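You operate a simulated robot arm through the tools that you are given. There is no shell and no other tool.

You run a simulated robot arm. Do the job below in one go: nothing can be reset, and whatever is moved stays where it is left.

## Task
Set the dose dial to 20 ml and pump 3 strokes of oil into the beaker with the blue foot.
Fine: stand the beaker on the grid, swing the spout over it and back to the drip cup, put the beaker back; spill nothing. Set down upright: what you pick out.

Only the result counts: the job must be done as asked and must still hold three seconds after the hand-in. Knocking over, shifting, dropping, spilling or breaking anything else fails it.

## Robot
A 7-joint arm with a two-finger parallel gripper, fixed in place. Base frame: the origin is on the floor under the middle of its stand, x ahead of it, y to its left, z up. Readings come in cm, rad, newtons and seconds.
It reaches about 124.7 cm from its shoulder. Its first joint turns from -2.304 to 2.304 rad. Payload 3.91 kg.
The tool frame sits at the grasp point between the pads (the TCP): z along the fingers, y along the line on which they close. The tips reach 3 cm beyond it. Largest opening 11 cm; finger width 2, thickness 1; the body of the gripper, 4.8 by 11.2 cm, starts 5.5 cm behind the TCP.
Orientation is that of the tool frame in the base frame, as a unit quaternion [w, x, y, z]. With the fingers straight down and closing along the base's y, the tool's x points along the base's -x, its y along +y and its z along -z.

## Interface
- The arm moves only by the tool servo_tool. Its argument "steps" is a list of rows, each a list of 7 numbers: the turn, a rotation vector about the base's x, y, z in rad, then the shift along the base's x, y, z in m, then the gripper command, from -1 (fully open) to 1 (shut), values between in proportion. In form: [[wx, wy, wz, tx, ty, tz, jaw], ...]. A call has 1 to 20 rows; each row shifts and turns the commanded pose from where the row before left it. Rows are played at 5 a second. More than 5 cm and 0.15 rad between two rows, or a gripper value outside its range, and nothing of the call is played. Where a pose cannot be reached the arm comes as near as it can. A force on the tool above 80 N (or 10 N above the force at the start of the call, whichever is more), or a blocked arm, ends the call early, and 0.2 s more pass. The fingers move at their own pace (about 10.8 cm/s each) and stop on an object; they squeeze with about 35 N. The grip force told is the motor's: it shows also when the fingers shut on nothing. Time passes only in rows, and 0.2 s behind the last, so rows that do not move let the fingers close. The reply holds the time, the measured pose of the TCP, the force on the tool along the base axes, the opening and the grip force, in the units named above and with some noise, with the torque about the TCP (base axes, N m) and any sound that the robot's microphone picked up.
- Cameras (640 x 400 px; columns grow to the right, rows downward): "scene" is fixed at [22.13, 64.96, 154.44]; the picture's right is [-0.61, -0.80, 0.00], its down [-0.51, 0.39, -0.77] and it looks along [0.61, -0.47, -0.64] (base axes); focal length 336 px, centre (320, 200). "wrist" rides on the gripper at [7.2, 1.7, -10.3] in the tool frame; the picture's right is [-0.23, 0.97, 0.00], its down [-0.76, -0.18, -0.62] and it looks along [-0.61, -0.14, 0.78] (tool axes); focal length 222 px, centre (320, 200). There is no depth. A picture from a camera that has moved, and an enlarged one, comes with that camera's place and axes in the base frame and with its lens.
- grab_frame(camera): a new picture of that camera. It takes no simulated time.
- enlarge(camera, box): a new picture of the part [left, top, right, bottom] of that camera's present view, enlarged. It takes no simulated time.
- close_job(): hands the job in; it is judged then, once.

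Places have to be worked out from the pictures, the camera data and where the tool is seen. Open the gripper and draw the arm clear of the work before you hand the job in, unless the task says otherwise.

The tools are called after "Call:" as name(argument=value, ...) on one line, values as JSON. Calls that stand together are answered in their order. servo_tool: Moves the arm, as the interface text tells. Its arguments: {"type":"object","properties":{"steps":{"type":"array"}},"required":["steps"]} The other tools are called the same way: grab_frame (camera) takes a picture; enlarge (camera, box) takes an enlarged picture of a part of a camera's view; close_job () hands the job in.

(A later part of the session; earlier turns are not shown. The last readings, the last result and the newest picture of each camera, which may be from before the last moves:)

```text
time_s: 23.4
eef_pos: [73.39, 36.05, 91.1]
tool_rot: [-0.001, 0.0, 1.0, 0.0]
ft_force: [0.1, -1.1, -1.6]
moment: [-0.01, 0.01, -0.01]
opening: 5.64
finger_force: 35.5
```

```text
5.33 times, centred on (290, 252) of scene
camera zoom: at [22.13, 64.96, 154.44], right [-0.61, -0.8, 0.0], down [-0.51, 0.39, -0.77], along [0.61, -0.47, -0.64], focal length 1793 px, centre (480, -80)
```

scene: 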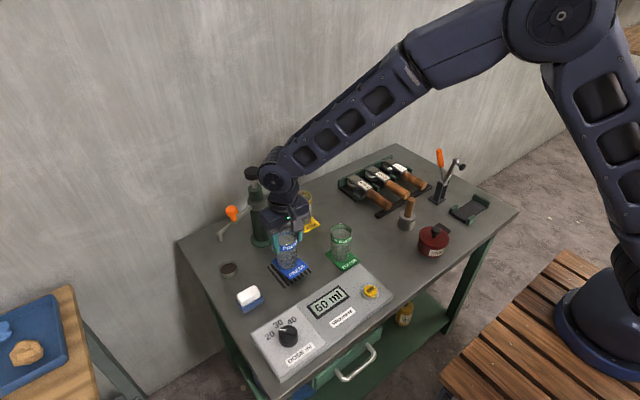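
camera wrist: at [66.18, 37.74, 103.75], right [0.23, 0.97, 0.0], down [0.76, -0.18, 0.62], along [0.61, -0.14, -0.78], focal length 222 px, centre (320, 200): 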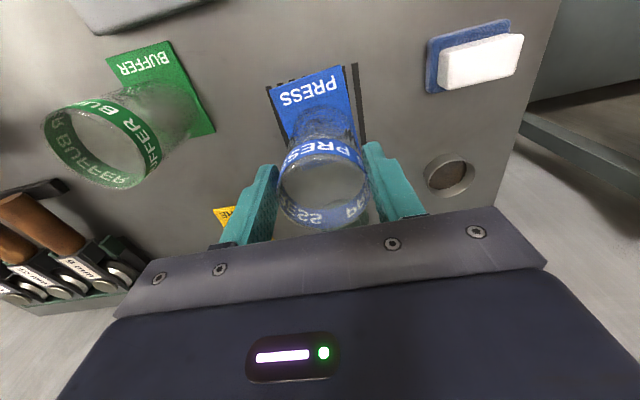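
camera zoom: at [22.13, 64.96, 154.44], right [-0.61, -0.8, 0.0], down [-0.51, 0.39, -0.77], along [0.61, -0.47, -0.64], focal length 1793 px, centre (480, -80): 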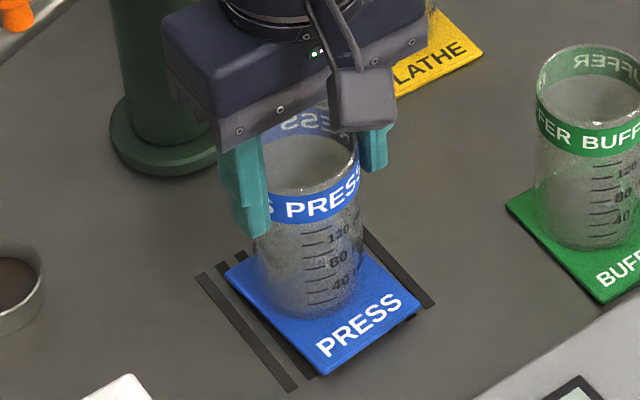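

The foot is a few millimetres above the grid. I continue in 1 mm steps, watching for the contact force.

Call:
servo_tool(steps=[[0, 0, 0, 0, 0, -0.001, 1], [0, 0, 0, 0, 0, -0.001, 1], [0, 0, 0, 0, 0, -0.001, 1], [0, 0, 0, 0, 0, -0.001, 1], [0, 0, 0, 0, 0, 0, 1]])

Call:
enlarge(camera="scene", box=[255, 215, 325, 290])

```text
time_s: 24.6
eef_pos: [73.53, 36.01, 90.74]
tool_rot: [0.0, 0.0, 1.0, 0.001]
ft_force: [0.4, 0.1, -1.5]
moment: [0.02, 0.02, 0.01]
opening: 5.6
finger_force: 34.8
```

```text
5.33 times, centred on (290, 252) of scene
camera zoom: at [22.13, 64.96, 154.44], right [-0.61, -0.8, 0.0], down [-0.51, 0.39, -0.77], along [0.61, -0.47, -0.64], focal length 1793 px, centre (480, -80)
```

zoom: 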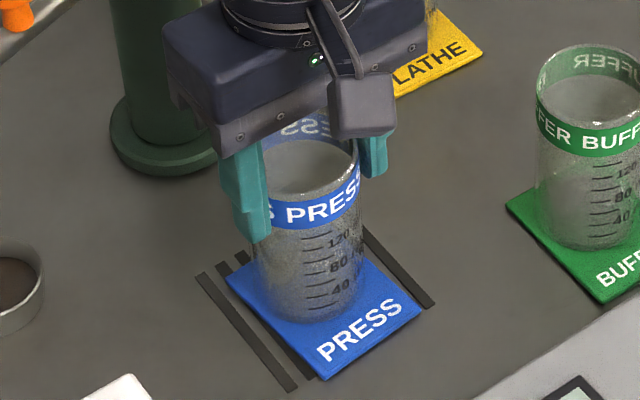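

The gap is nearly closed and there is no contact force yet. I lower by another few millimetres.

Call:
servo_tool(steps=[[0, 0, 0, 0, 0, -0.001, 1], [0, 0, 0, 0, 0, -0.001, 1], [0, 0, 0, 0, 0, 0, 1]])

Call:
enlarge(camera="scene", box=[255, 215, 325, 290])

```text
time_s: 25.4
eef_pos: [73.5, 36.13, 90.54]
tool_rot: [-0.001, 0.0, 1.0, 0.0]
ft_force: [-1.2, -1.1, 9.0]
moment: [-0.21, 0.46, 0.04]
opening: 5.6
finger_force: 34.9
```

```text
5.33 times, centred on (290, 252) of scene
camera zoom: at [22.13, 64.96, 154.44], right [-0.61, -0.8, 0.0], down [-0.51, 0.39, -0.77], along [0.61, -0.47, -0.64], focal length 1793 px, centre (480, -80)
```

zoom: 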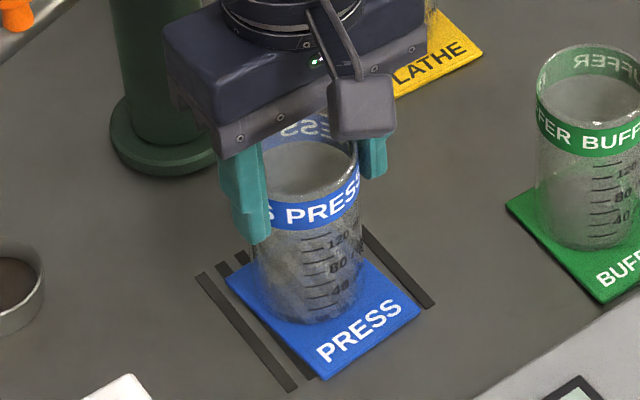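

Contact at 9 N, so the beaker stands on the grid. I open the fingers and rise straight up.

Call:
servo_tool(steps=[[0, 0, 0, 0, 0, 0, -0.1], [0, 0, 0, 0, 0, 0, -0.6], [0, 0, 0, 0, 0, 0, -1], [0, 0, 0, 0, 0, 0.02, -1], [0, 0, 0, 0, 0, 0.04, -1], [0, 0, 0, 0, 0, 0.04, -1], [0, 0, 0, -0.02, 0, 0.04, -1], [0, 0, 0, -0.02, 0, 0.04, -1]])

Call:
grab_frame(camera="wrist")

Call:
grab_frame(camera="scene")

Call:
enlarge(camera="scene", box=[210, 160, 320, 290])

```text
time_s: 27.2
eef_pos: [69.59, 35.92, 108.27]
tool_rot: [0.001, 0.0, 1.0, 0.0]
ft_force: [-0.3, 0.1, -0.1]
moment: [-0.01, 0.02, -0.05]
opening: 10.99
finger_force: 0.1
```

```text
taken
camera wrist: at [62.28, 37.54, 118.68], right [0.23, 0.97, 0.0], down [0.76, -0.18, 0.62], along [0.61, -0.14, -0.78], focal length 222 px, centre (320, 200)
```

wrist: 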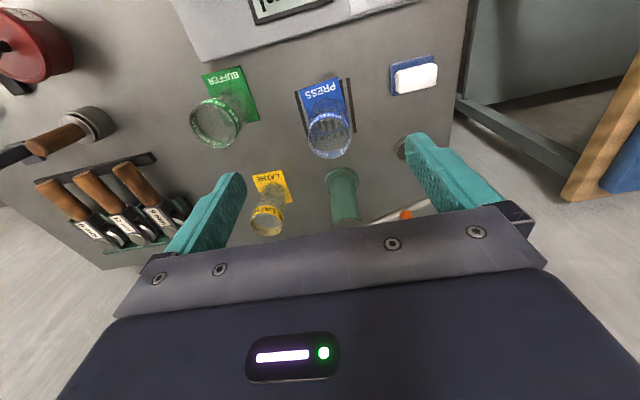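

```text
taken
```

scene: 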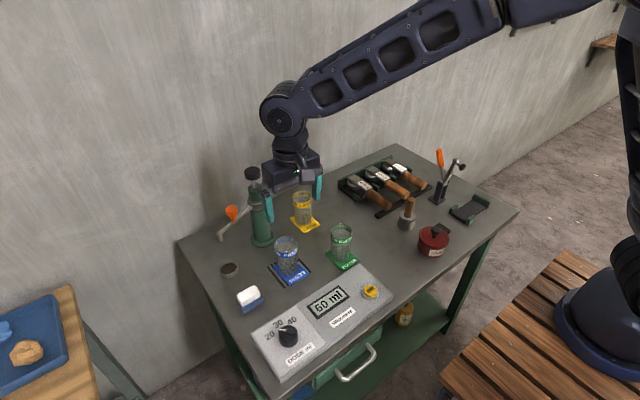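

```text
3.08 times, centred on (265, 225) of scene
camera zoom: at [22.13, 64.96, 154.44], right [-0.61, -0.8, 0.0], down [-0.51, 0.39, -0.77], along [0.61, -0.47, -0.64], focal length 1035 px, centre (489, 123)
```

zoom: 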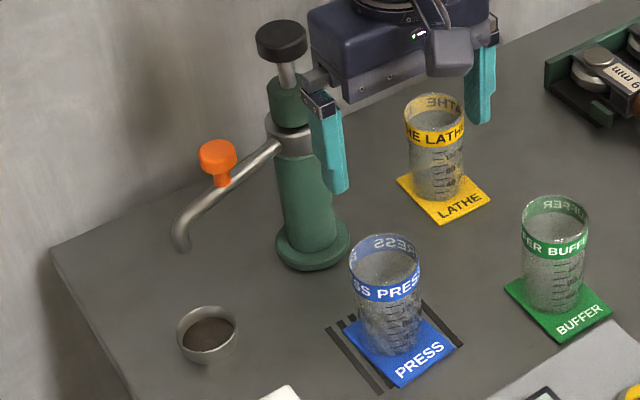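

The PRESS beaker stands upright on the grid. Now I need exact spout and orange-knob positions, so I move the wrist camera to look at the spout.

Call:
servo_tool(steps=[[0, 0, 0, 0.01, 0.025, 0.01, -1], [0, 0, 0, 0.01, 0.025, 0.01, -1], [0, 0, 0, 0.01, 0.025, 0.01, -1], [0, 0, 0, 0.01, 0.025, 0.01, -1], [0, 0, 0, 0, 0, 0, -1]])

Call:
grab_frame(camera="wrist")

Call:
enlarge(camera="wrist", box=[230, 90, 410, 220])

Call:
enlarge(camera="scene", box=[205, 160, 285, 250])

```text
time_s: 28.4
eef_pos: [73.42, 45.77, 112.41]
tool_rot: [0.0, -0.001, 1.0, 0.0]
ft_force: [0.4, -0.6, -0.1]
moment: [0.01, 0.02, 0.03]
opening: 11.02
finger_force: 0.0
```

```text
taken
camera wrist: at [66.14, 47.47, 122.78], right [0.23, 0.97, 0.0], down [0.76, -0.18, 0.62], along [0.61, -0.14, -0.78], focal length 222 px, centre (320, 200)
```

wrist: 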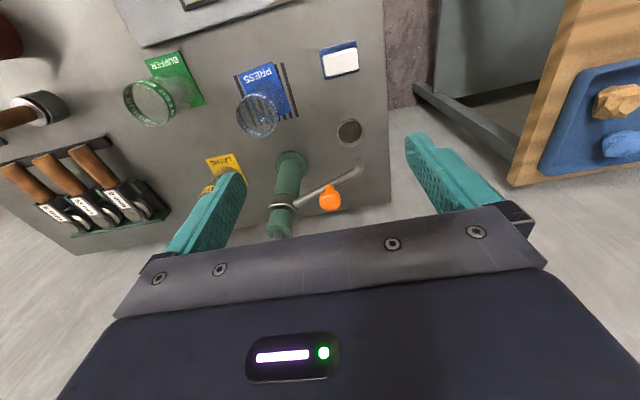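

```text
3.08 times, centred on (320, 155) of wrist
camera zoom: at [66.14, 47.47, 122.78], right [0.23, 0.97, 0.0], down [0.76, -0.18, 0.62], along [0.61, -0.14, -0.78], focal length 684 px, centre (320, 338)
```

zoom: 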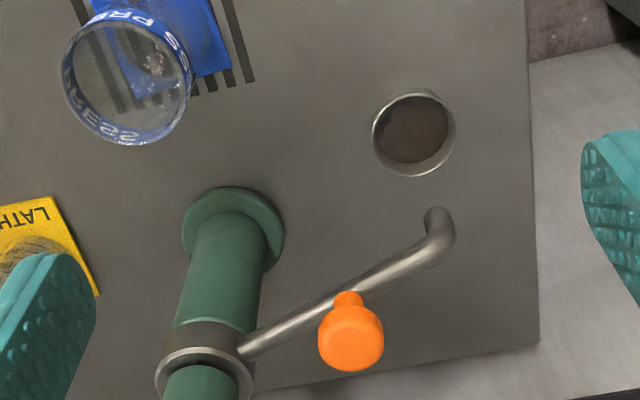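

```text
4.44 times, centred on (245, 205) of scene
camera zoom: at [22.13, 64.96, 154.44], right [-0.61, -0.8, 0.0], down [-0.51, 0.39, -0.77], along [0.61, -0.47, -0.64], focal length 1494 px, centre (653, 178)
```

zoom: 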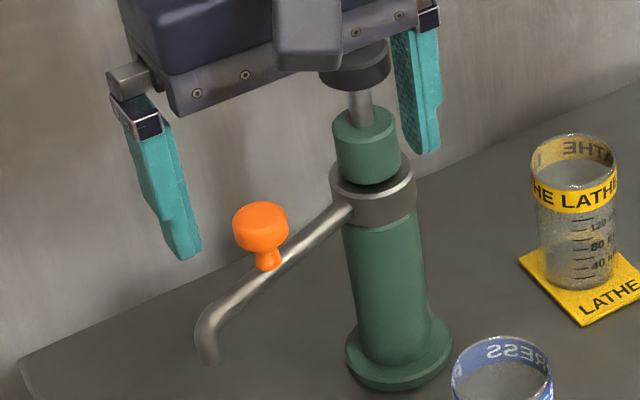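

The spout knob is at about (84, 44.7), cap centre z≈100, roughly 9.6 cm from the pump axis at (88.1, 36.1), and the nozzle is over the cup. I turn the tool about −66° so the fingers straddle the spout arm, and place it above the knob.

Call:
servo_tool(steps=[[0, 0, -0.115, 0.0107, -0.001, 0, 0.0], [0, 0, -0.115, 0.0107, -0.001, 0, 0.0], [0, 0, -0.115, 0.0107, -0.001, 0, 0.0], [0, 0, -0.115, 0.0107, -0.001, 0, 0.0], [0, 0, -0.115, 0.0107, -0.001, 0, 0.0], [0, 0, -0.115, 0.0107, -0.001, 0, 0.0], [0, 0, -0.115, 0.0107, -0.001, 0, 0.0], [0, 0, -0.115, 0.0107, -0.001, 0, 0.0], [0, 0, -0.115, 0.0107, -0.001, -0.02, 0.0], [0, 0, -0.115, 0.0107, -0.001, -0.024, 0.0], [0, 0, 0, 0, 0, 0, 0.0]])

Call:
grab_frame(camera="wrist")

Call:
enlarge(camera="scene", box=[205, 140, 305, 260])

```text
time_s: 30.8
eef_pos: [84.0, 45.01, 108.0]
tool_rot: [-0.001, 0.544, 0.839, 0.0]
ft_force: [-0.4, 0.3, 0.0]
moment: [-0.02, 0.03, 0.0]
opening: 5.52
finger_force: 0.2
```

```text
taken
camera wrist: at [82.6, 52.32, 118.37], right [0.98, 0.19, 0.0], down [0.15, -0.77, 0.62], along [0.12, -0.61, -0.78], focal length 222 px, centre (320, 200)
```

wrist: 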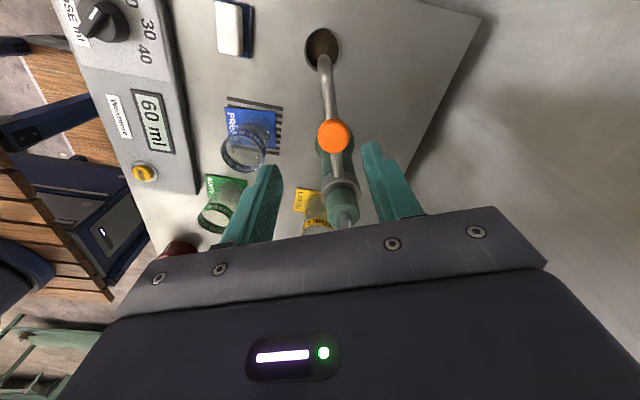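

```text
3.33 times, centred on (255, 200) of scene
camera zoom: at [22.13, 64.96, 154.44], right [-0.61, -0.8, 0.0], down [-0.51, 0.39, -0.77], along [0.61, -0.47, -0.64], focal length 1121 px, centre (537, 200)
```

zoom: 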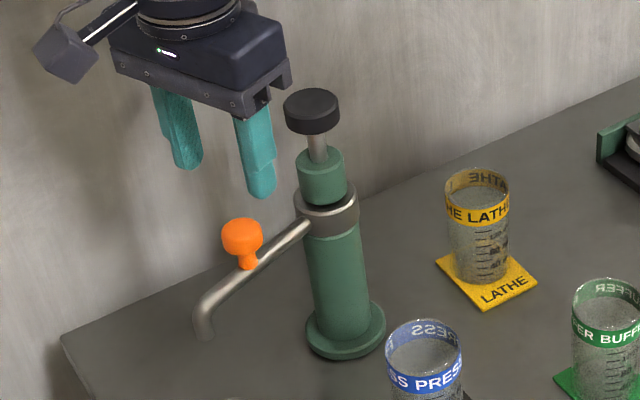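

The wrist and scene estimates of the knob differ by about 1 cm. I enlarge both views to resolve its position before lowering.

Call:
enlarge(camera="wrist", box=[210, 90, 390, 220])

Call:
enlarge(camera="scene", box=[210, 160, 280, 230])

```text
3.08 times, centred on (300, 155) of wrist
camera zoom: at [82.6, 52.32, 118.37], right [0.98, 0.19, 0.0], down [0.15, -0.77, 0.62], along [0.12, -0.61, -0.78], focal length 684 px, centre (382, 338)
```

zoom: 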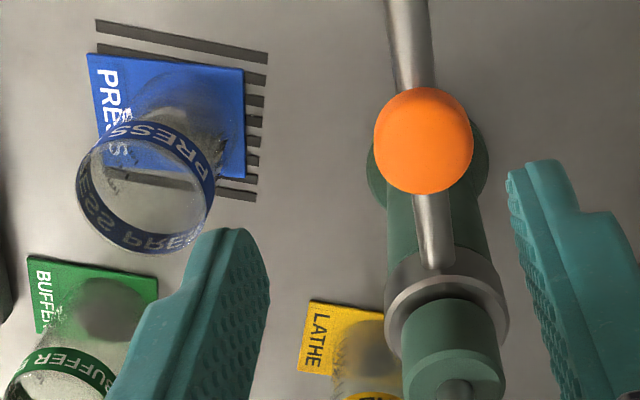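

```text
5.71 times, centred on (245, 195) of scene
camera zoom: at [22.13, 64.96, 154.44], right [-0.61, -0.8, 0.0], down [-0.51, 0.39, -0.77], along [0.61, -0.47, -0.64], focal length 1921 px, centre (749, 229)
```

zoom: 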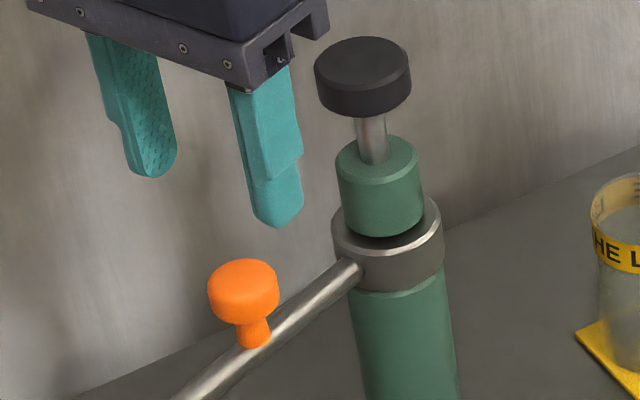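

Combining three rays, the knob cap is at about (85.6, 44.2), z≈98, on an arm 8.9 cm from the pump axis at (88.1, 35.7). I shift over it, lower to just above the cap and check alignment.

Call:
servo_tool(steps=[[0, 0, 0, 0.0155, -0.008, 0, 0.1], [0, 0, 0, 0, 0, -0.025, 0.1], [0, 0, 0, 0, 0, -0.025, 0.1], [0, 0, 0, 0, 0, 0, 0.1]])

Call:
enlarge(camera="wrist", box=[230, 90, 410, 220])

Call:
enlarge(camera="scene", box=[210, 160, 280, 230])

```text
time_s: 31.8
eef_pos: [85.62, 44.28, 103.09]
tool_rot: [-0.001, 0.544, 0.839, 0.0]
ft_force: [0.5, -0.3, 0.0]
moment: [0.01, 0.03, -0.01]
opening: 4.97
finger_force: 0.1
```

```text
3.08 times, centred on (320, 155) of wrist
camera zoom: at [84.19, 51.53, 113.48], right [0.98, 0.19, 0.0], down [0.15, -0.77, 0.62], along [0.12, -0.61, -0.78], focal length 684 px, centre (320, 338)
```

zoom: 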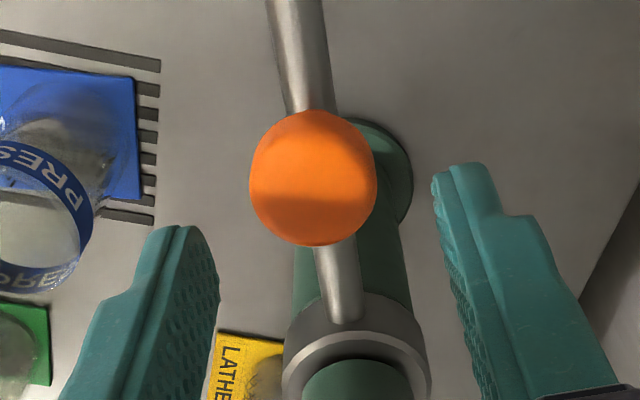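

```text
5.71 times, centred on (245, 195) of scene
camera zoom: at [22.13, 64.96, 154.44], right [-0.61, -0.8, 0.0], down [-0.51, 0.39, -0.77], along [0.61, -0.47, -0.64], focal length 1921 px, centre (749, 229)
```

zoom: 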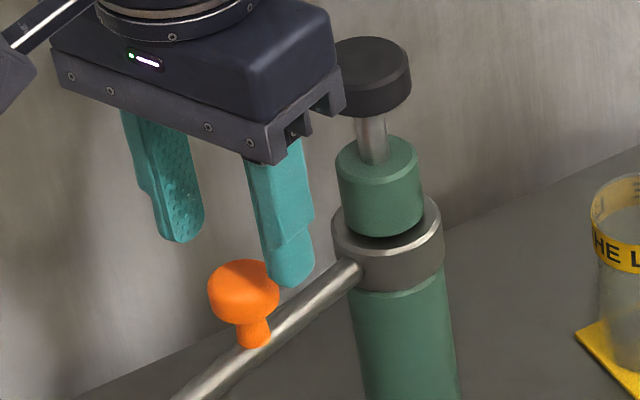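

The knob sits centred between the fingers at (85.45, 44.35, 98.2). I lower straight down so the fingers straddle it and the spout arm, then narrow to a loose cage.

Call:
servo_tool(steps=[[0, 0, 0, -0.001, 0, -0.02, 0.1], [0, 0, 0, 0, 0, -0.02, 0.1], [0, 0, 0, 0, 0, -0.01, 0.1], [0, 0, 0, 0, 0, 0, 0.4], [0, 0, 0, 0, 0, 0, 0.4]])

Call:
enlarge(camera="wrist", box=[230, 90, 410, 220])

Call:
enlarge(camera="scene", box=[210, 160, 280, 230])

```text
time_s: 33.0
eef_pos: [85.57, 44.33, 98.14]
tool_rot: [-0.001, 0.544, 0.839, 0.0]
ft_force: [0.3, -0.2, -0.5]
moment: [0.02, -0.01, 0.01]
opening: 3.29
finger_force: 0.0
```

```text
3.08 times, centred on (320, 155) of wrist
camera zoom: at [84.16, 51.55, 108.49], right [0.98, 0.19, 0.0], down [0.15, -0.77, 0.62], along [0.12, -0.61, -0.78], focal length 684 px, centre (320, 338)
```

zoom: 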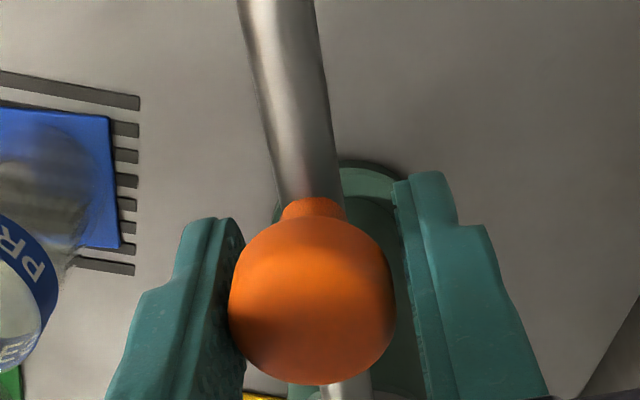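

```text
5.71 times, centred on (245, 195) of scene
camera zoom: at [22.13, 64.96, 154.44], right [-0.61, -0.8, 0.0], down [-0.51, 0.39, -0.77], along [0.61, -0.47, -0.64], focal length 1921 px, centre (749, 229)
```

zoom: 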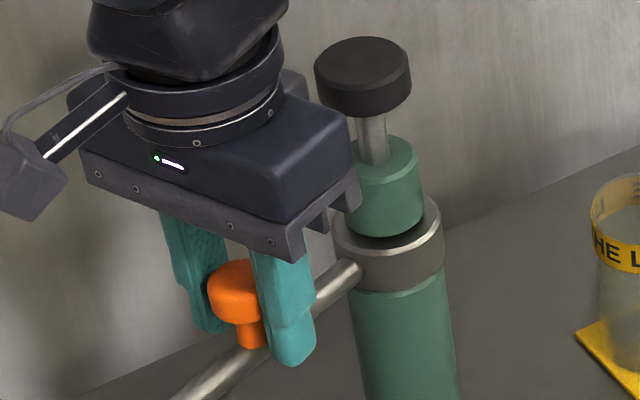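

The knob is caged with even gaps. I swing it counter-clockwise along the arc about the pump axis, turning the tool with it, and check halfway.

Call:
servo_tool(steps=[[0, 0, 0.062, -0.0052, -0.0019, 0, 0.4], [0, 0, 0.062, -0.0053, -0.002, 0, 0.4], [0, 0, 0.062, -0.005, -0.0025, 0, 0.4], [0, 0, 0.062, -0.0049, -0.0026, 0, 0.4], [0, 0, 0.062, -0.0047, -0.0031, 0, 0.4], [0, 0, 0.062, -0.0045, -0.0032, 0, 0.4], [0, 0, 0.062, -0.0043, -0.0036, 0, 0.4], [0, 0, 0.062, -0.0041, -0.0038, 0, 0.4]])

Call:
enlarge(camera="wrist", box=[230, 90, 410, 220])

Call:
enlarge(camera="scene", box=[205, 160, 315, 290])

```text
time_s: 34.8
eef_pos: [81.82, 41.94, 98.19]
tool_rot: [0.0, 0.321, 0.947, 0.001]
ft_force: [-0.7, -0.2, -0.1]
moment: [-0.01, 0.02, -0.01]
opening: 3.3
finger_force: 0.1
```

```text
3.08 times, centred on (320, 155) of wrist
camera zoom: at [77.04, 47.56, 108.54], right [0.77, 0.63, 0.0], down [0.5, -0.6, 0.62], along [0.4, -0.48, -0.78], focal length 684 px, centre (320, 338)
```

zoom: 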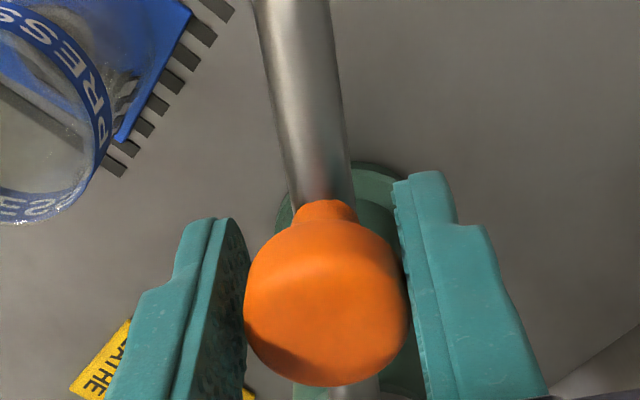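

```text
3.08 times, centred on (260, 225) of scene
camera zoom: at [22.13, 64.96, 154.44], right [-0.61, -0.8, 0.0], down [-0.51, 0.39, -0.77], along [0.61, -0.47, -0.64], focal length 1035 px, centre (505, 123)
```

zoom: 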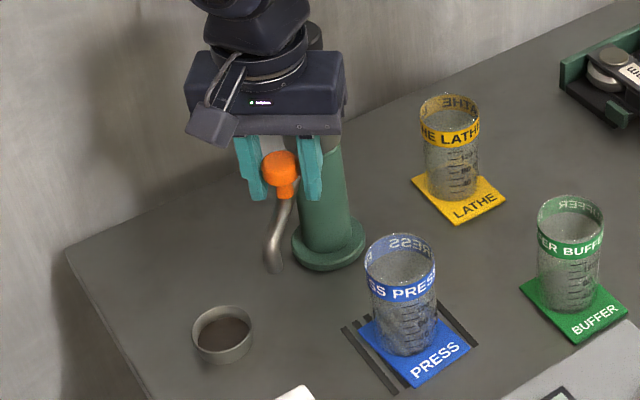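

The spout follows smoothly with almost no force. I continue the arc toward the beaker and stop shortly before the rim to verify the nozzle clears it.

Call:
servo_tool(steps=[[0, 0, 0.062, -0.0039, -0.0041, 0, 0.4], [0, 0, 0.062, -0.0035, -0.0043, 0, 0.4], [0, 0, 0.062, -0.0033, -0.0045, 0, 0.4], [0, 0, 0.062, -0.003, -0.0047, 0, 0.4], [0, 0, 0.062, -0.0027, -0.0049, 0, 0.4], [0, 0, 0, 0, 0, 0, 0.4]])

Call:
enlarge(camera="wrist", box=[200, 60, 380, 220])

Call:
enlarge(camera="scene", box=[225, 180, 315, 290])

```text
time_s: 36.2
eef_pos: [80.13, 39.6, 98.08]
tool_rot: [0.0, 0.171, 0.985, 0.001]
ft_force: [-0.5, 0.1, -0.4]
moment: [0.02, 0.01, 0.0]
opening: 3.31
finger_force: 0.0
```

```text
2.50 times, centred on (290, 140) of wrist
camera zoom: at [73.88, 43.68, 108.49], right [0.54, 0.84, 0.0], down [0.66, -0.42, 0.62], along [0.52, -0.34, -0.78], focal length 555 px, centre (395, 350)
```

zoom: 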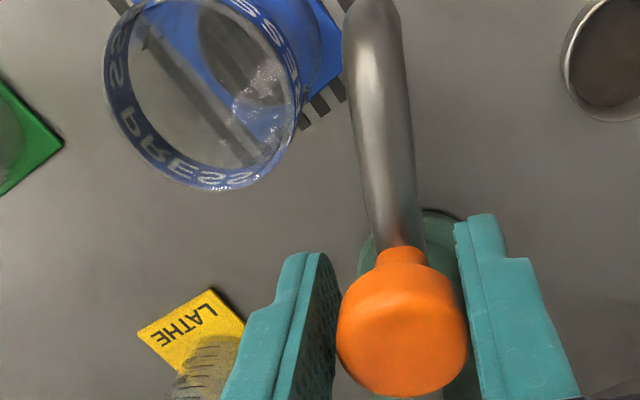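

```text
3.64 times, centred on (270, 235) of scene
camera zoom: at [22.13, 64.96, 154.44], right [-0.61, -0.8, 0.0], down [-0.51, 0.39, -0.77], along [0.61, -0.47, -0.64], focal length 1223 px, centre (502, 73)
```

zoom: 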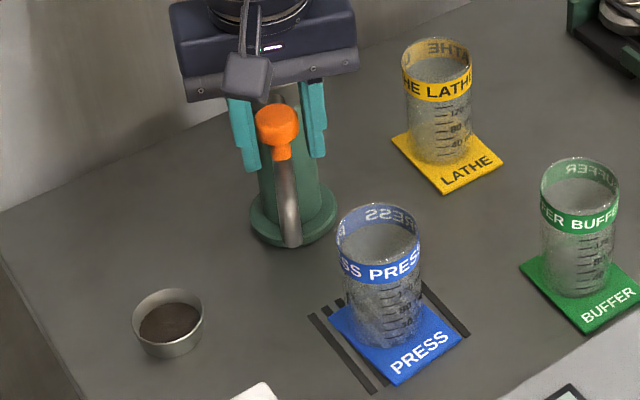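

The nozzle end is at z≈93, about 2 cm above the beaker rim, so it clears. I finish the arc slowly to bring the nozzle over the beaker's centre.

Call:
servo_tool(steps=[[0, 0, 0.062, -0.0024, -0.00505, 0, 0.4], [0, 0, 0.062, -0.0021, -0.0052, 0, 0.4], [0, 0, 0.062, -0.00175, -0.0053, 0, 0.4], [0, 0, 0.062, -0.0014, -0.0054, 0, 0.4], [0, 0, 0.062, -0.0011, -0.0055, 0, 0.4], [0, 0, 0, 0, 0, 0, 0.4]])

Call:
grab_frame(camera="wrist")

Call:
enlarge(camera="wrist", box=[230, 60, 410, 220])

Call:
enlarge(camera="scene", box=[225, 180, 315, 290])

```text
time_s: 37.6
eef_pos: [79.25, 37.09, 98.07]
tool_rot: [0.0, 0.018, 1.0, 0.0]
ft_force: [0.0, 0.0, 1.1]
moment: [0.01, -0.01, 0.0]
opening: 3.31
finger_force: 0.1
```

```text
taken
camera wrist: at [72.0, 38.97, 108.5], right [0.26, 0.97, 0.0], down [0.76, -0.2, 0.62], along [0.6, -0.16, -0.78], focal length 222 px, centre (320, 200)
```

wrist: 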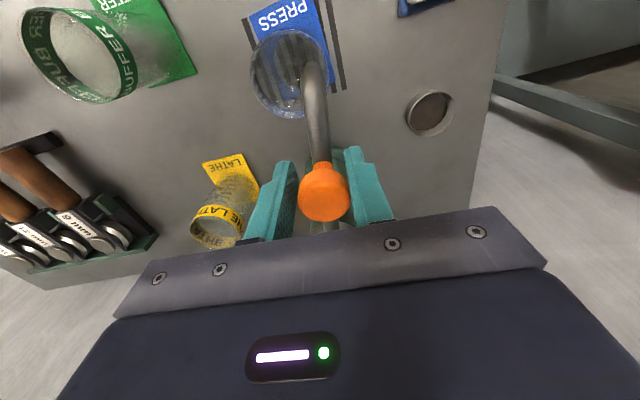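

```text
2.50 times, centred on (320, 140) of wrist
camera zoom: at [72.0, 38.97, 108.5], right [0.26, 0.97, 0.0], down [0.76, -0.2, 0.62], along [0.6, -0.16, -0.78], focal length 555 px, centre (320, 350)
```

zoom: 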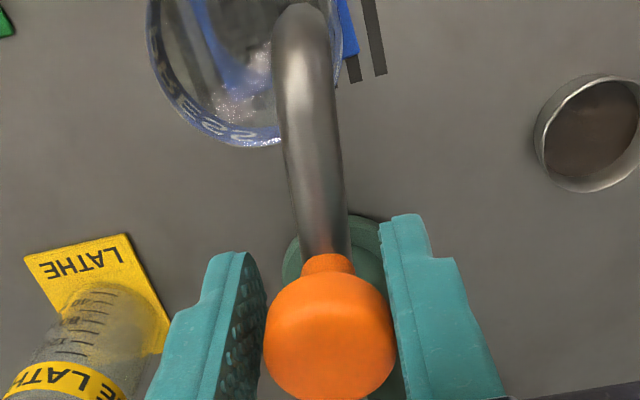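

```text
3.64 times, centred on (270, 235) of scene
camera zoom: at [22.13, 64.96, 154.44], right [-0.61, -0.8, 0.0], down [-0.51, 0.39, -0.77], along [0.61, -0.47, -0.64], focal length 1223 px, centre (502, 73)
```

zoom: 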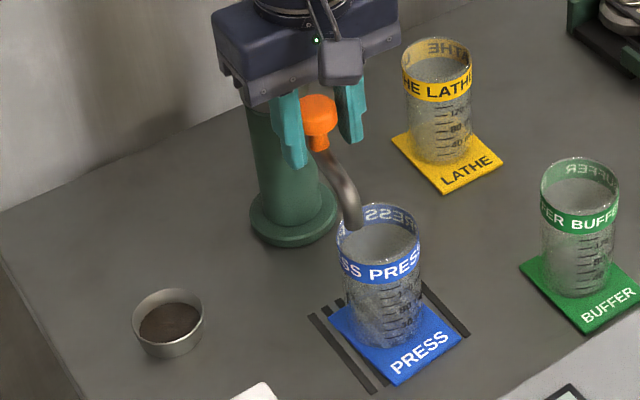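

The nozzle is over the beaker mouth but about 1.7 cm short of its centre. I advance the arc two more small steps.

Call:
servo_tool(steps=[[0, 0, 0.062, -0.0007, -0.0056, 0, 0.4], [0, 0, 0.062, -0.0004, -0.0056, 0, 0.4], [0, 0, 0, 0, 0, 0, 0.4]])

Call:
grab_frame(camera="wrist")

Call:
enlarge(camera="scene", box=[225, 180, 315, 290])

```text
time_s: 38.4
eef_pos: [79.09, 35.98, 98.28]
tool_rot: [0.001, -0.044, 0.999, 0.0]
ft_force: [-0.2, -0.6, -0.2]
moment: [-0.01, -0.01, 0.0]
opening: 3.33
finger_force: 0.1
```

```text
taken
camera wrist: at [71.72, 36.93, 108.55], right [0.14, 0.99, 0.0], down [0.77, -0.11, 0.62], along [0.62, -0.09, -0.78], focal length 222 px, centre (320, 200)
```

wrist: 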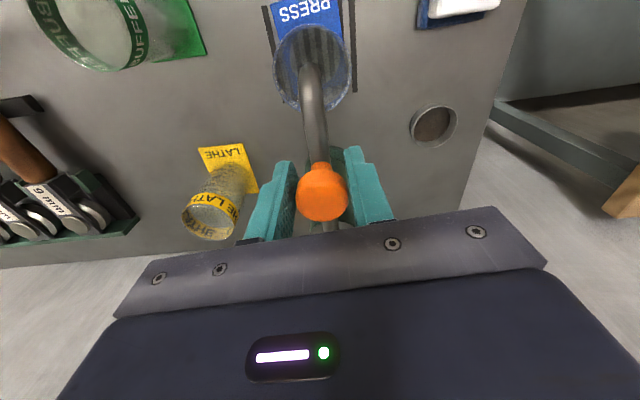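

```text
3.64 times, centred on (270, 235) of scene
camera zoom: at [22.13, 64.96, 154.44], right [-0.61, -0.8, 0.0], down [-0.51, 0.39, -0.77], along [0.61, -0.47, -0.64], focal length 1223 px, centre (502, 73)
```

zoom: 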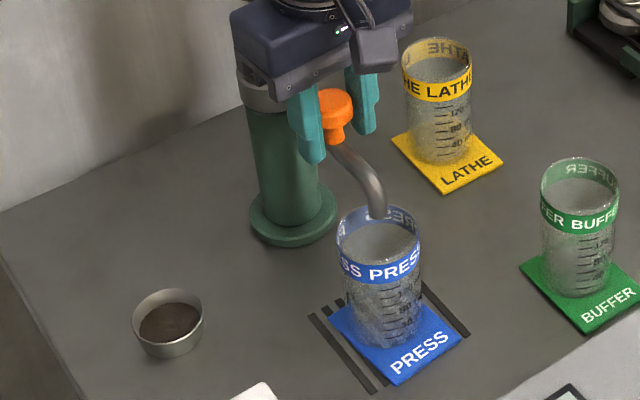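

The nozzle now points at the beaker's centre within about 0.3 cm. I open the fingers, rise clear of the knob and take a look.

Call:
servo_tool(steps=[[0, 0, 0, 0, 0, 0, 0.1], [0, 0, 0, 0, 0, 0, 0.1], [0, 0, 0, 0, 0, 0.02, 0.1], [0, 0, 0, 0, 0, 0.035, 0.1], [0, 0, 0, 0, 0, 0.04, 0.1], [0, 0, -0.044, 0, 0, 0.035, 0.1], [0, 0, -0.044, 0, 0, 0, 1]])

Call:
grab_frame(camera="wrist")

Call:
enlarge(camera="scene", box=[225, 150, 335, 290])

```text
time_s: 40.0
eef_pos: [79.13, 35.87, 111.33]
tool_rot: [0.001, -0.001, 1.0, 0.001]
ft_force: [-0.5, -0.1, 0.4]
moment: [0.0, 0.0, -0.03]
opening: 0.0
finger_force: 35.0
```

```text
taken
camera wrist: at [71.92, 37.52, 121.53], right [0.23, 0.97, 0.0], down [0.76, -0.18, 0.62], along [0.61, -0.14, -0.78], focal length 222 px, centre (320, 200)
```

wrist: 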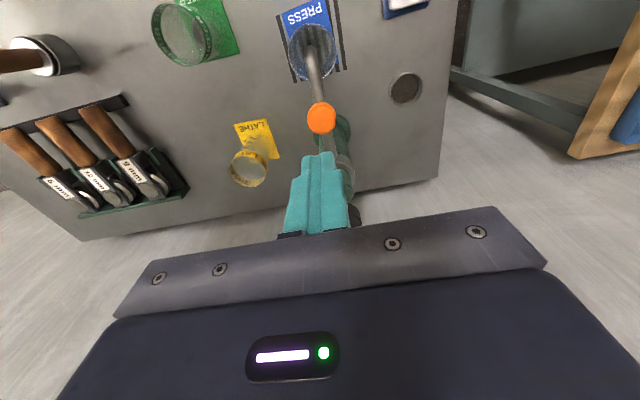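

```text
2.86 times, centred on (280, 220) of scene
camera zoom: at [22.13, 64.96, 154.44], right [-0.61, -0.8, 0.0], down [-0.51, 0.39, -0.77], along [0.61, -0.47, -0.64], focal length 961 px, centre (434, 143)
```

zoom: 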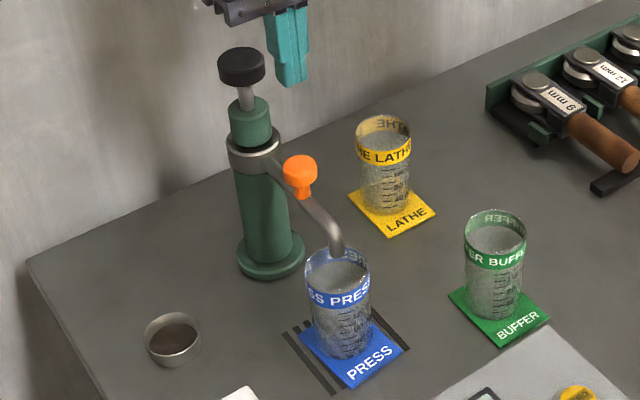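

The spout stays over the beaker and the fingers are shut for pressing. I move above the pump head at about (88.1, 35.8), tips about 2 cm above its top.

Call:
servo_tool(steps=[[0, 0, 0, 0.03, 0, 0, 1], [0, 0, 0, 0.03, 0, 0, 1], [0, 0, 0, 0.029, 0, 0, 1], [0, 0, 0, 0, 0, 0, 1]])

Call:
grab_frame(camera="wrist")

Call:
enlarge(camera="wrist", box=[250, 90, 390, 230])

Call:
enlarge(camera="scene", box=[215, 130, 305, 220])

```text
time_s: 41.0
eef_pos: [88.28, 35.92, 111.07]
tool_rot: [0.001, 0.0, 1.0, -0.001]
ft_force: [-1.2, -0.1, -0.2]
moment: [0.01, 0.02, 0.03]
opening: 0.01
finger_force: 35.4
```

```text
taken
camera wrist: at [80.93, 37.53, 121.42], right [0.23, 0.97, 0.0], down [0.76, -0.18, 0.62], along [0.61, -0.14, -0.78], focal length 222 px, centre (320, 200)
```

wrist: 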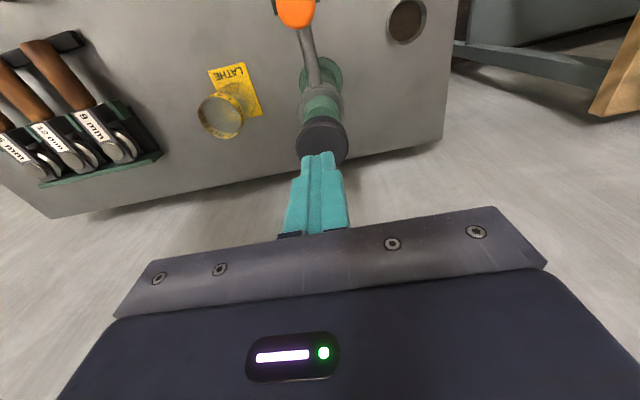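

```text
2.86 times, centred on (320, 160) of wrist
camera zoom: at [80.93, 37.53, 121.42], right [0.23, 0.97, 0.0], down [0.76, -0.18, 0.62], along [0.61, -0.14, -0.78], focal length 635 px, centre (320, 314)
```

zoom: 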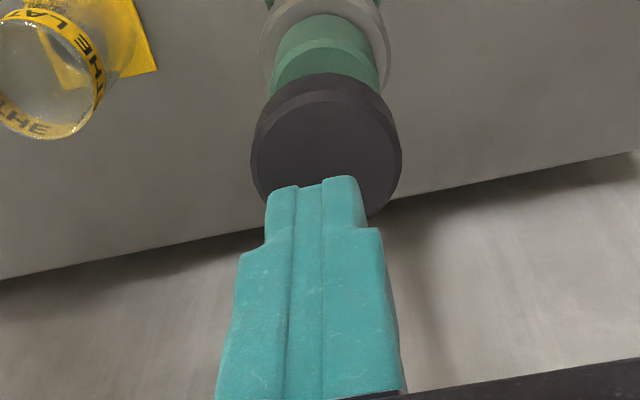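

```text
4.44 times, centred on (260, 175) of scene
camera zoom: at [22.13, 64.96, 154.44], right [-0.61, -0.8, 0.0], down [-0.51, 0.39, -0.77], along [0.61, -0.47, -0.64], focal length 1494 px, centre (587, 311)
```

zoom: 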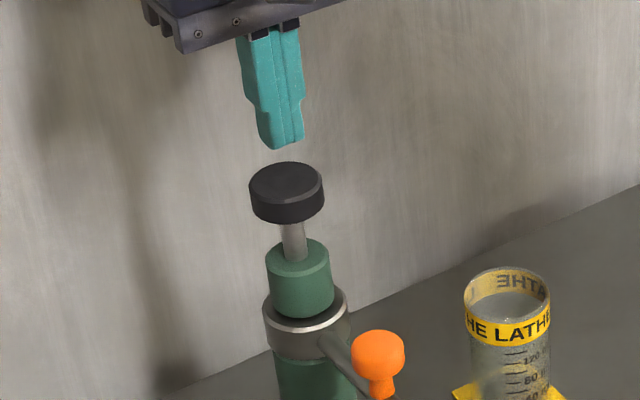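

The closed fingertips are over the head's middle. I descend in small steps to find contact.

Call:
servo_tool(steps=[[0, 0, 0, 0, 0, -0.005, 1], [0, 0, 0, 0, 0, -0.005, 1], [0, 0, 0, 0, 0, -0.004, 1], [0, 0, 0, 0, 0, -0.003, 1]])

Call:
enlarge(camera="scene", box=[215, 130, 305, 220])

Call:
enlarge(camera="wrist", box=[250, 90, 390, 230])

```text
time_s: 42.0
eef_pos: [87.96, 36.02, 109.45]
tool_rot: [0.0, 0.0, 1.0, 0.0]
ft_force: [0.4, -0.6, -0.3]
moment: [-0.02, 0.01, 0.02]
opening: 0.01
finger_force: 35.0
```

```text
4.44 times, centred on (260, 175) of scene
camera zoom: at [22.13, 64.96, 154.44], right [-0.61, -0.8, 0.0], down [-0.51, 0.39, -0.77], along [0.61, -0.47, -0.64], focal length 1494 px, centre (587, 311)
```

zoom: 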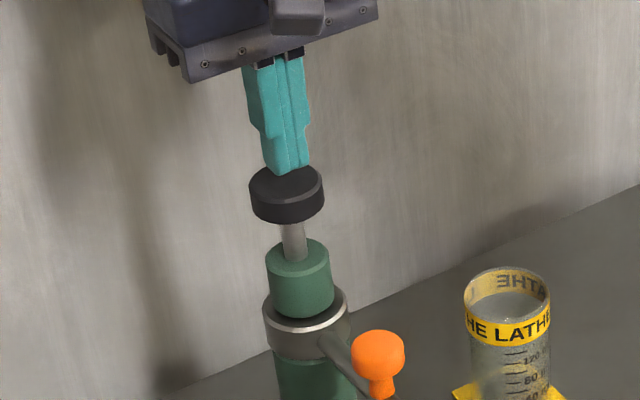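

```text
2.86 times, centred on (320, 160) of wrist
camera zoom: at [80.78, 37.55, 119.81], right [0.23, 0.97, 0.0], down [0.76, -0.18, 0.62], along [0.61, -0.14, -0.78], focal length 635 px, centre (320, 314)
```

zoom: 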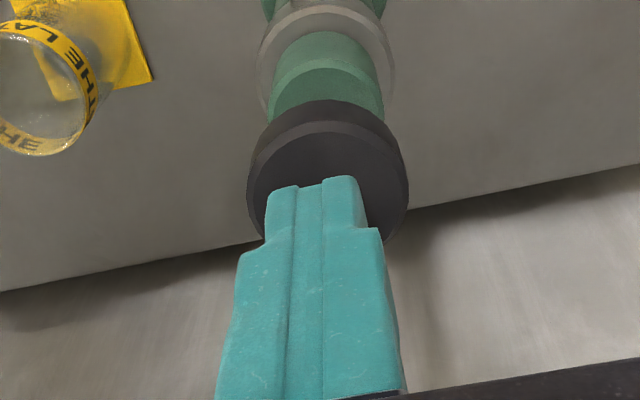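

No contact yet; the tips are at z≈106.4. I continue down gently.

Call:
servo_tool(steps=[[0, 0, 0, 0.001, -0.001, -0.003, 1], [0, 0, 0, 0, 0, -0.003, 1], [0, 0, 0, 0, 0, -0.003, 1]])

```text
time_s: 42.8
eef_pos: [88.16, 35.96, 108.59]
tool_rot: [-0.001, 0.0, 1.0, 0.001]
ft_force: [0.1, 0.7, 0.0]
moment: [-0.02, 0.0, -0.01]
opening: 0.02
finger_force: 35.3
```

The tips are at z≈105.6, still without force. I go down a little more.

Call:
servo_tool(steps=[[0, 0, 0, 0, 0, -0.003, 1], [0, 0, 0, 0, 0, -0.003, 1], [0, 0, 0, 0, 0, -0.003, 1]])

Call:
enlarge(camera="scene", box=[215, 130, 305, 220])

```text
time_s: 43.6
eef_pos: [88.36, 35.85, 107.76]
tool_rot: [0.0, -0.001, 1.0, 0.0]
ft_force: [0.6, 1.0, 3.5]
moment: [0.06, -0.01, 0.01]
opening: 0.0
finger_force: 34.6
```

```text
4.44 times, centred on (260, 175) of scene
camera zoom: at [22.13, 64.96, 154.44], right [-0.61, -0.8, 0.0], down [-0.51, 0.39, -0.77], along [0.61, -0.47, -0.64], focal length 1494 px, centre (587, 311)
```

zoom: 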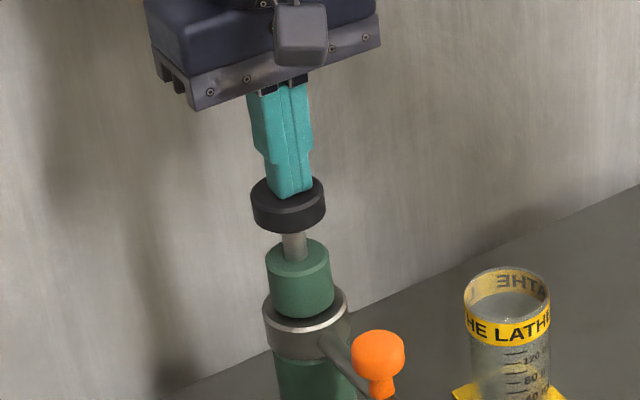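

The head is moving down with a light 3.5 N spring. I continue the first stroke downward.

Call:
servo_tool(steps=[[0, 0, 0, 0, 0, -0.004, 1], [0, 0, 0, 0, 0, -0.004, 1], [0, 0, 0, 0, 0, -0.004, 1]])

Call:
enlarge(camera="scene", box=[215, 130, 305, 220])

```text
time_s: 44.4
eef_pos: [88.08, 35.78, 106.54]
tool_rot: [0.0, 0.0, 1.0, 0.0]
ft_force: [1.9, 4.1, 7.1]
moment: [0.09, -0.04, 0.02]
opening: 0.0
finger_force: 35.2
```

```text
4.44 times, centred on (260, 175) of scene
camera zoom: at [22.13, 64.96, 154.44], right [-0.61, -0.8, 0.0], down [-0.51, 0.39, -0.77], along [0.61, -0.47, -0.64], focal length 1494 px, centre (587, 311)
```

zoom: 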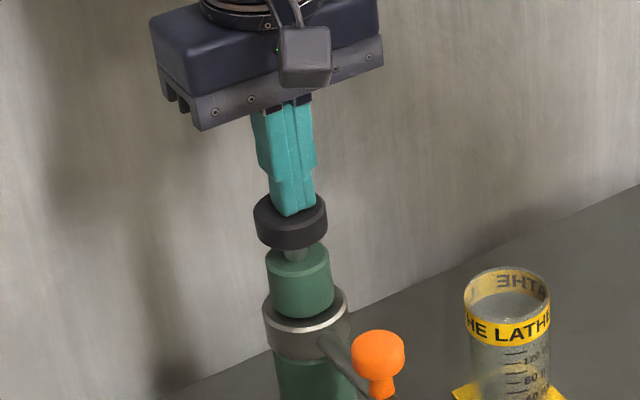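

About 1 cm of rod is left. I continue to the bottom stop, watching for the force to rise.

Call:
servo_tool(steps=[[0, 0, 0, 0, 0, -0.003, 1], [0, 0, 0, 0, 0, -0.003, 1], [0, 0, 0, 0, 0, -0.002, 1]])

Call:
enlarge(camera="scene", box=[215, 130, 305, 220])

Call:
enlarge(camera="scene", box=[250, 210, 350, 320])

```text
time_s: 45.2
eef_pos: [88.11, 35.88, 105.78]
tool_rot: [0.0, 0.0, 1.0, 0.0]
ft_force: [-1.0, -1.8, 10.4]
moment: [-0.07, 0.06, 0.05]
opening: 0.01
finger_force: 35.1
```

```text
4.44 times, centred on (260, 175) of scene
camera zoom: at [22.13, 64.96, 154.44], right [-0.61, -0.8, 0.0], down [-0.51, 0.39, -0.77], along [0.61, -0.47, -0.64], focal length 1494 px, centre (587, 311)
```

zoom: 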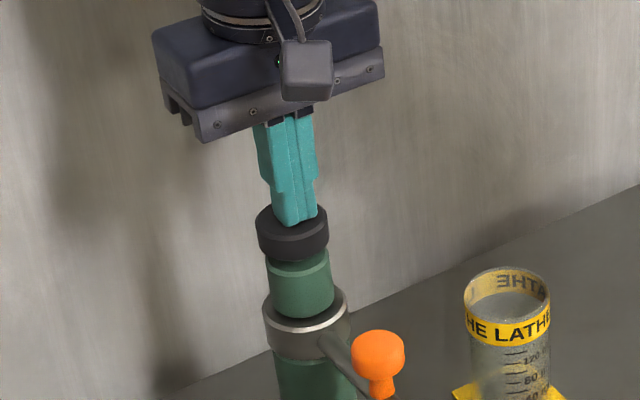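

```text
3.64 times, centred on (300, 265) of scene
camera zoom: at [22.13, 64.96, 154.44], right [-0.61, -0.8, 0.0], down [-0.51, 0.39, -0.77], along [0.61, -0.47, -0.64], focal length 1223 px, centre (393, -36)
```

zoom: 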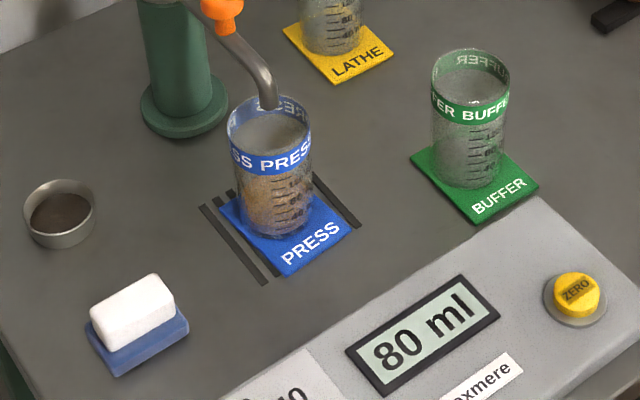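

The counter went from 60 to 80 ml and there is oil in the beaker, so one 20 ml stroke was delivered. I now rise fully so the head returns, then check it.

Call:
servo_tool(steps=[[0, 0, 0, 0, 0, 0.006, 1], [0, 0, 0, 0, 0, 0.01, 1], [0, 0, 0, 0, 0, 0.012, 1], [0, 0, 0, 0, 0, 0.012, 1], [0, 0, 0, 0, 0, 0, 1], [0, 0, 0, 0, 0, 0, 1]])

Call:
enlarge(camera="scene", box=[215, 130, 305, 220])

Call:
enlarge(camera="scene", box=[250, 210, 350, 320])

```text
time_s: 46.6
eef_pos: [88.16, 35.87, 109.77]
tool_rot: [0.001, 0.0, 1.0, 0.0]
ft_force: [0.3, 0.8, -0.6]
moment: [0.0, -0.02, 0.01]
opening: 0.0
finger_force: 35.2
```

```text
4.44 times, centred on (260, 175) of scene
camera zoom: at [22.13, 64.96, 154.44], right [-0.61, -0.8, 0.0], down [-0.51, 0.39, -0.77], along [0.61, -0.47, -0.64], focal length 1494 px, centre (587, 311)
```

zoom: 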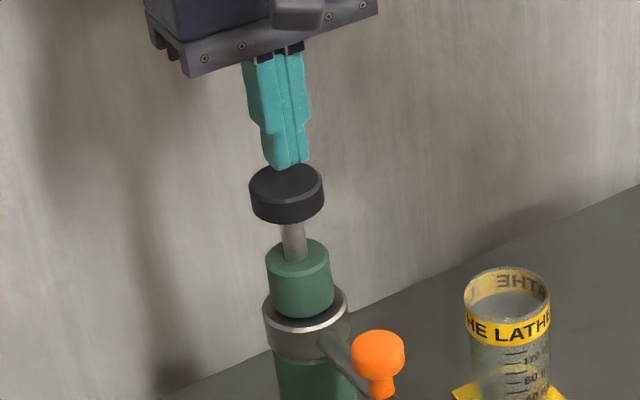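

```text
3.64 times, centred on (300, 265) of scene
camera zoom: at [22.13, 64.96, 154.44], right [-0.61, -0.8, 0.0], down [-0.51, 0.39, -0.77], along [0.61, -0.47, -0.64], focal length 1223 px, centre (393, -36)
```

zoom: 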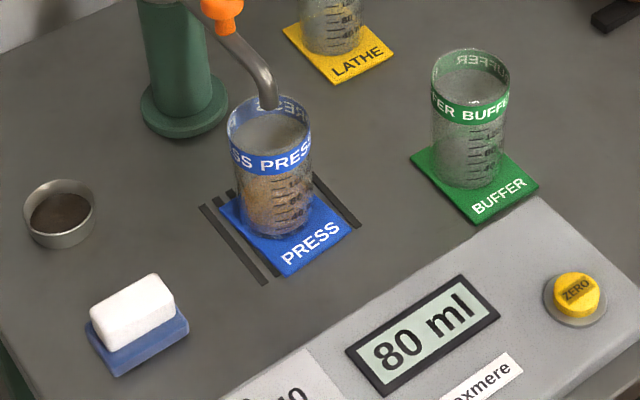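

The head has returned fully and the counter shows 80 ml. I make the second stroke down to the same depth, hold briefly, then check before releasing.

Call:
servo_tool(steps=[[0, 0, 0, 0, 0, -0.006, 1], [0, 0, 0, 0, 0, -0.006, 1], [0, 0, 0, 0, 0, -0.005, 1], [0, 0, 0, 0, 0, -0.005, 1], [0, 0, 0, 0, 0, -0.005, 1], [0, 0, 0, 0, 0, -0.005, 1], [0, 0, 0, 0, 0, -0.004, 1], [0, 0, 0, 0, 0, -0.004, 1], [0, 0, 0, 0, 0, 0, 1]])

Call:
enlarge(camera="scene", box=[250, 210, 350, 320])

Call:
enlarge(camera="scene", box=[215, 130, 305, 220])

```text
time_s: 48.6
eef_pos: [88.23, 35.89, 105.85]
tool_rot: [0.001, -0.001, 1.0, 0.0]
ft_force: [3.1, 4.4, 14.9]
moment: [0.15, -0.07, 0.04]
opening: 0.0
finger_force: 35.2
```

```text
3.64 times, centred on (300, 265) of scene
camera zoom: at [22.13, 64.96, 154.44], right [-0.61, -0.8, 0.0], down [-0.51, 0.39, -0.77], along [0.61, -0.47, -0.64], focal length 1223 px, centre (393, -36)
```

zoom: 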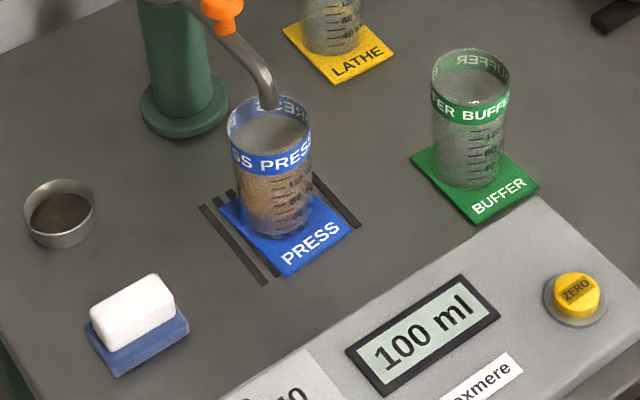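

```text
4.44 times, centred on (260, 175) of scene
camera zoom: at [22.13, 64.96, 154.44], right [-0.61, -0.8, 0.0], down [-0.51, 0.39, -0.77], along [0.61, -0.47, -0.64], focal length 1494 px, centre (587, 311)
```

zoom: 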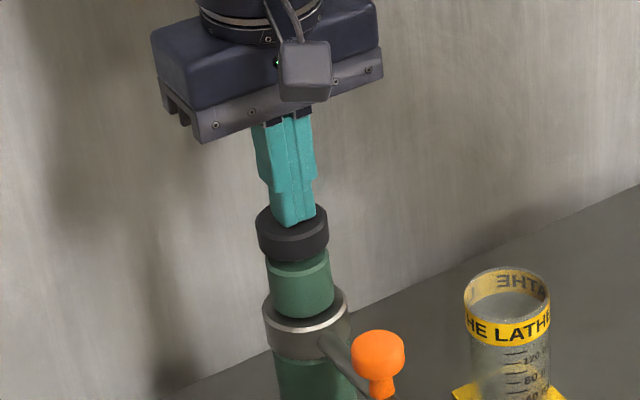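

The counter reads 100 ml, so the second stroke is delivered. I rise so the head returns fully and verify it before the third.

Call:
servo_tool(steps=[[0, 0, 0, 0, 0, 0.006, 1], [0, 0, 0, 0, 0, 0.01, 1], [0, 0, 0, 0, 0, 0.012, 1], [0, 0, 0, 0, 0, 0.012, 1], [0, 0, 0, 0, 0, 0, 1], [0, 0, 0, 0, 0, 0, 1]])

Call:
enlarge(camera="scene", box=[215, 130, 345, 320])

```text
time_s: 50.0
eef_pos: [88.25, 35.82, 109.59]
tool_rot: [0.0, 0.0, 1.0, 0.0]
ft_force: [-1.0, 0.4, -0.1]
moment: [0.04, 0.02, 0.0]
opening: 0.0
finger_force: 34.9
```

```text
2.11 times, centred on (280, 225) of scene
camera zoom: at [22.13, 64.96, 154.44], right [-0.61, -0.8, 0.0], down [-0.51, 0.39, -0.77], along [0.61, -0.47, -0.64], focal length 708 px, centre (404, 147)
```

zoom: 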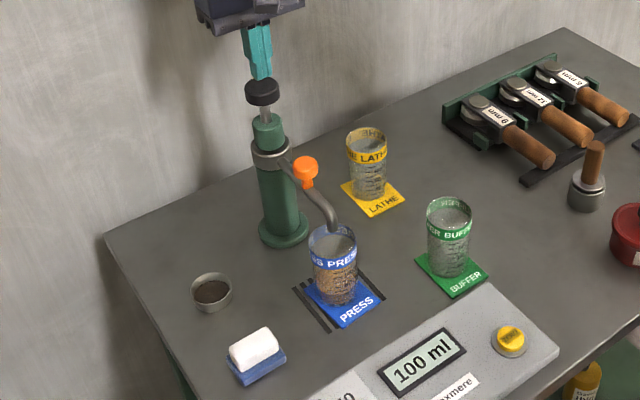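

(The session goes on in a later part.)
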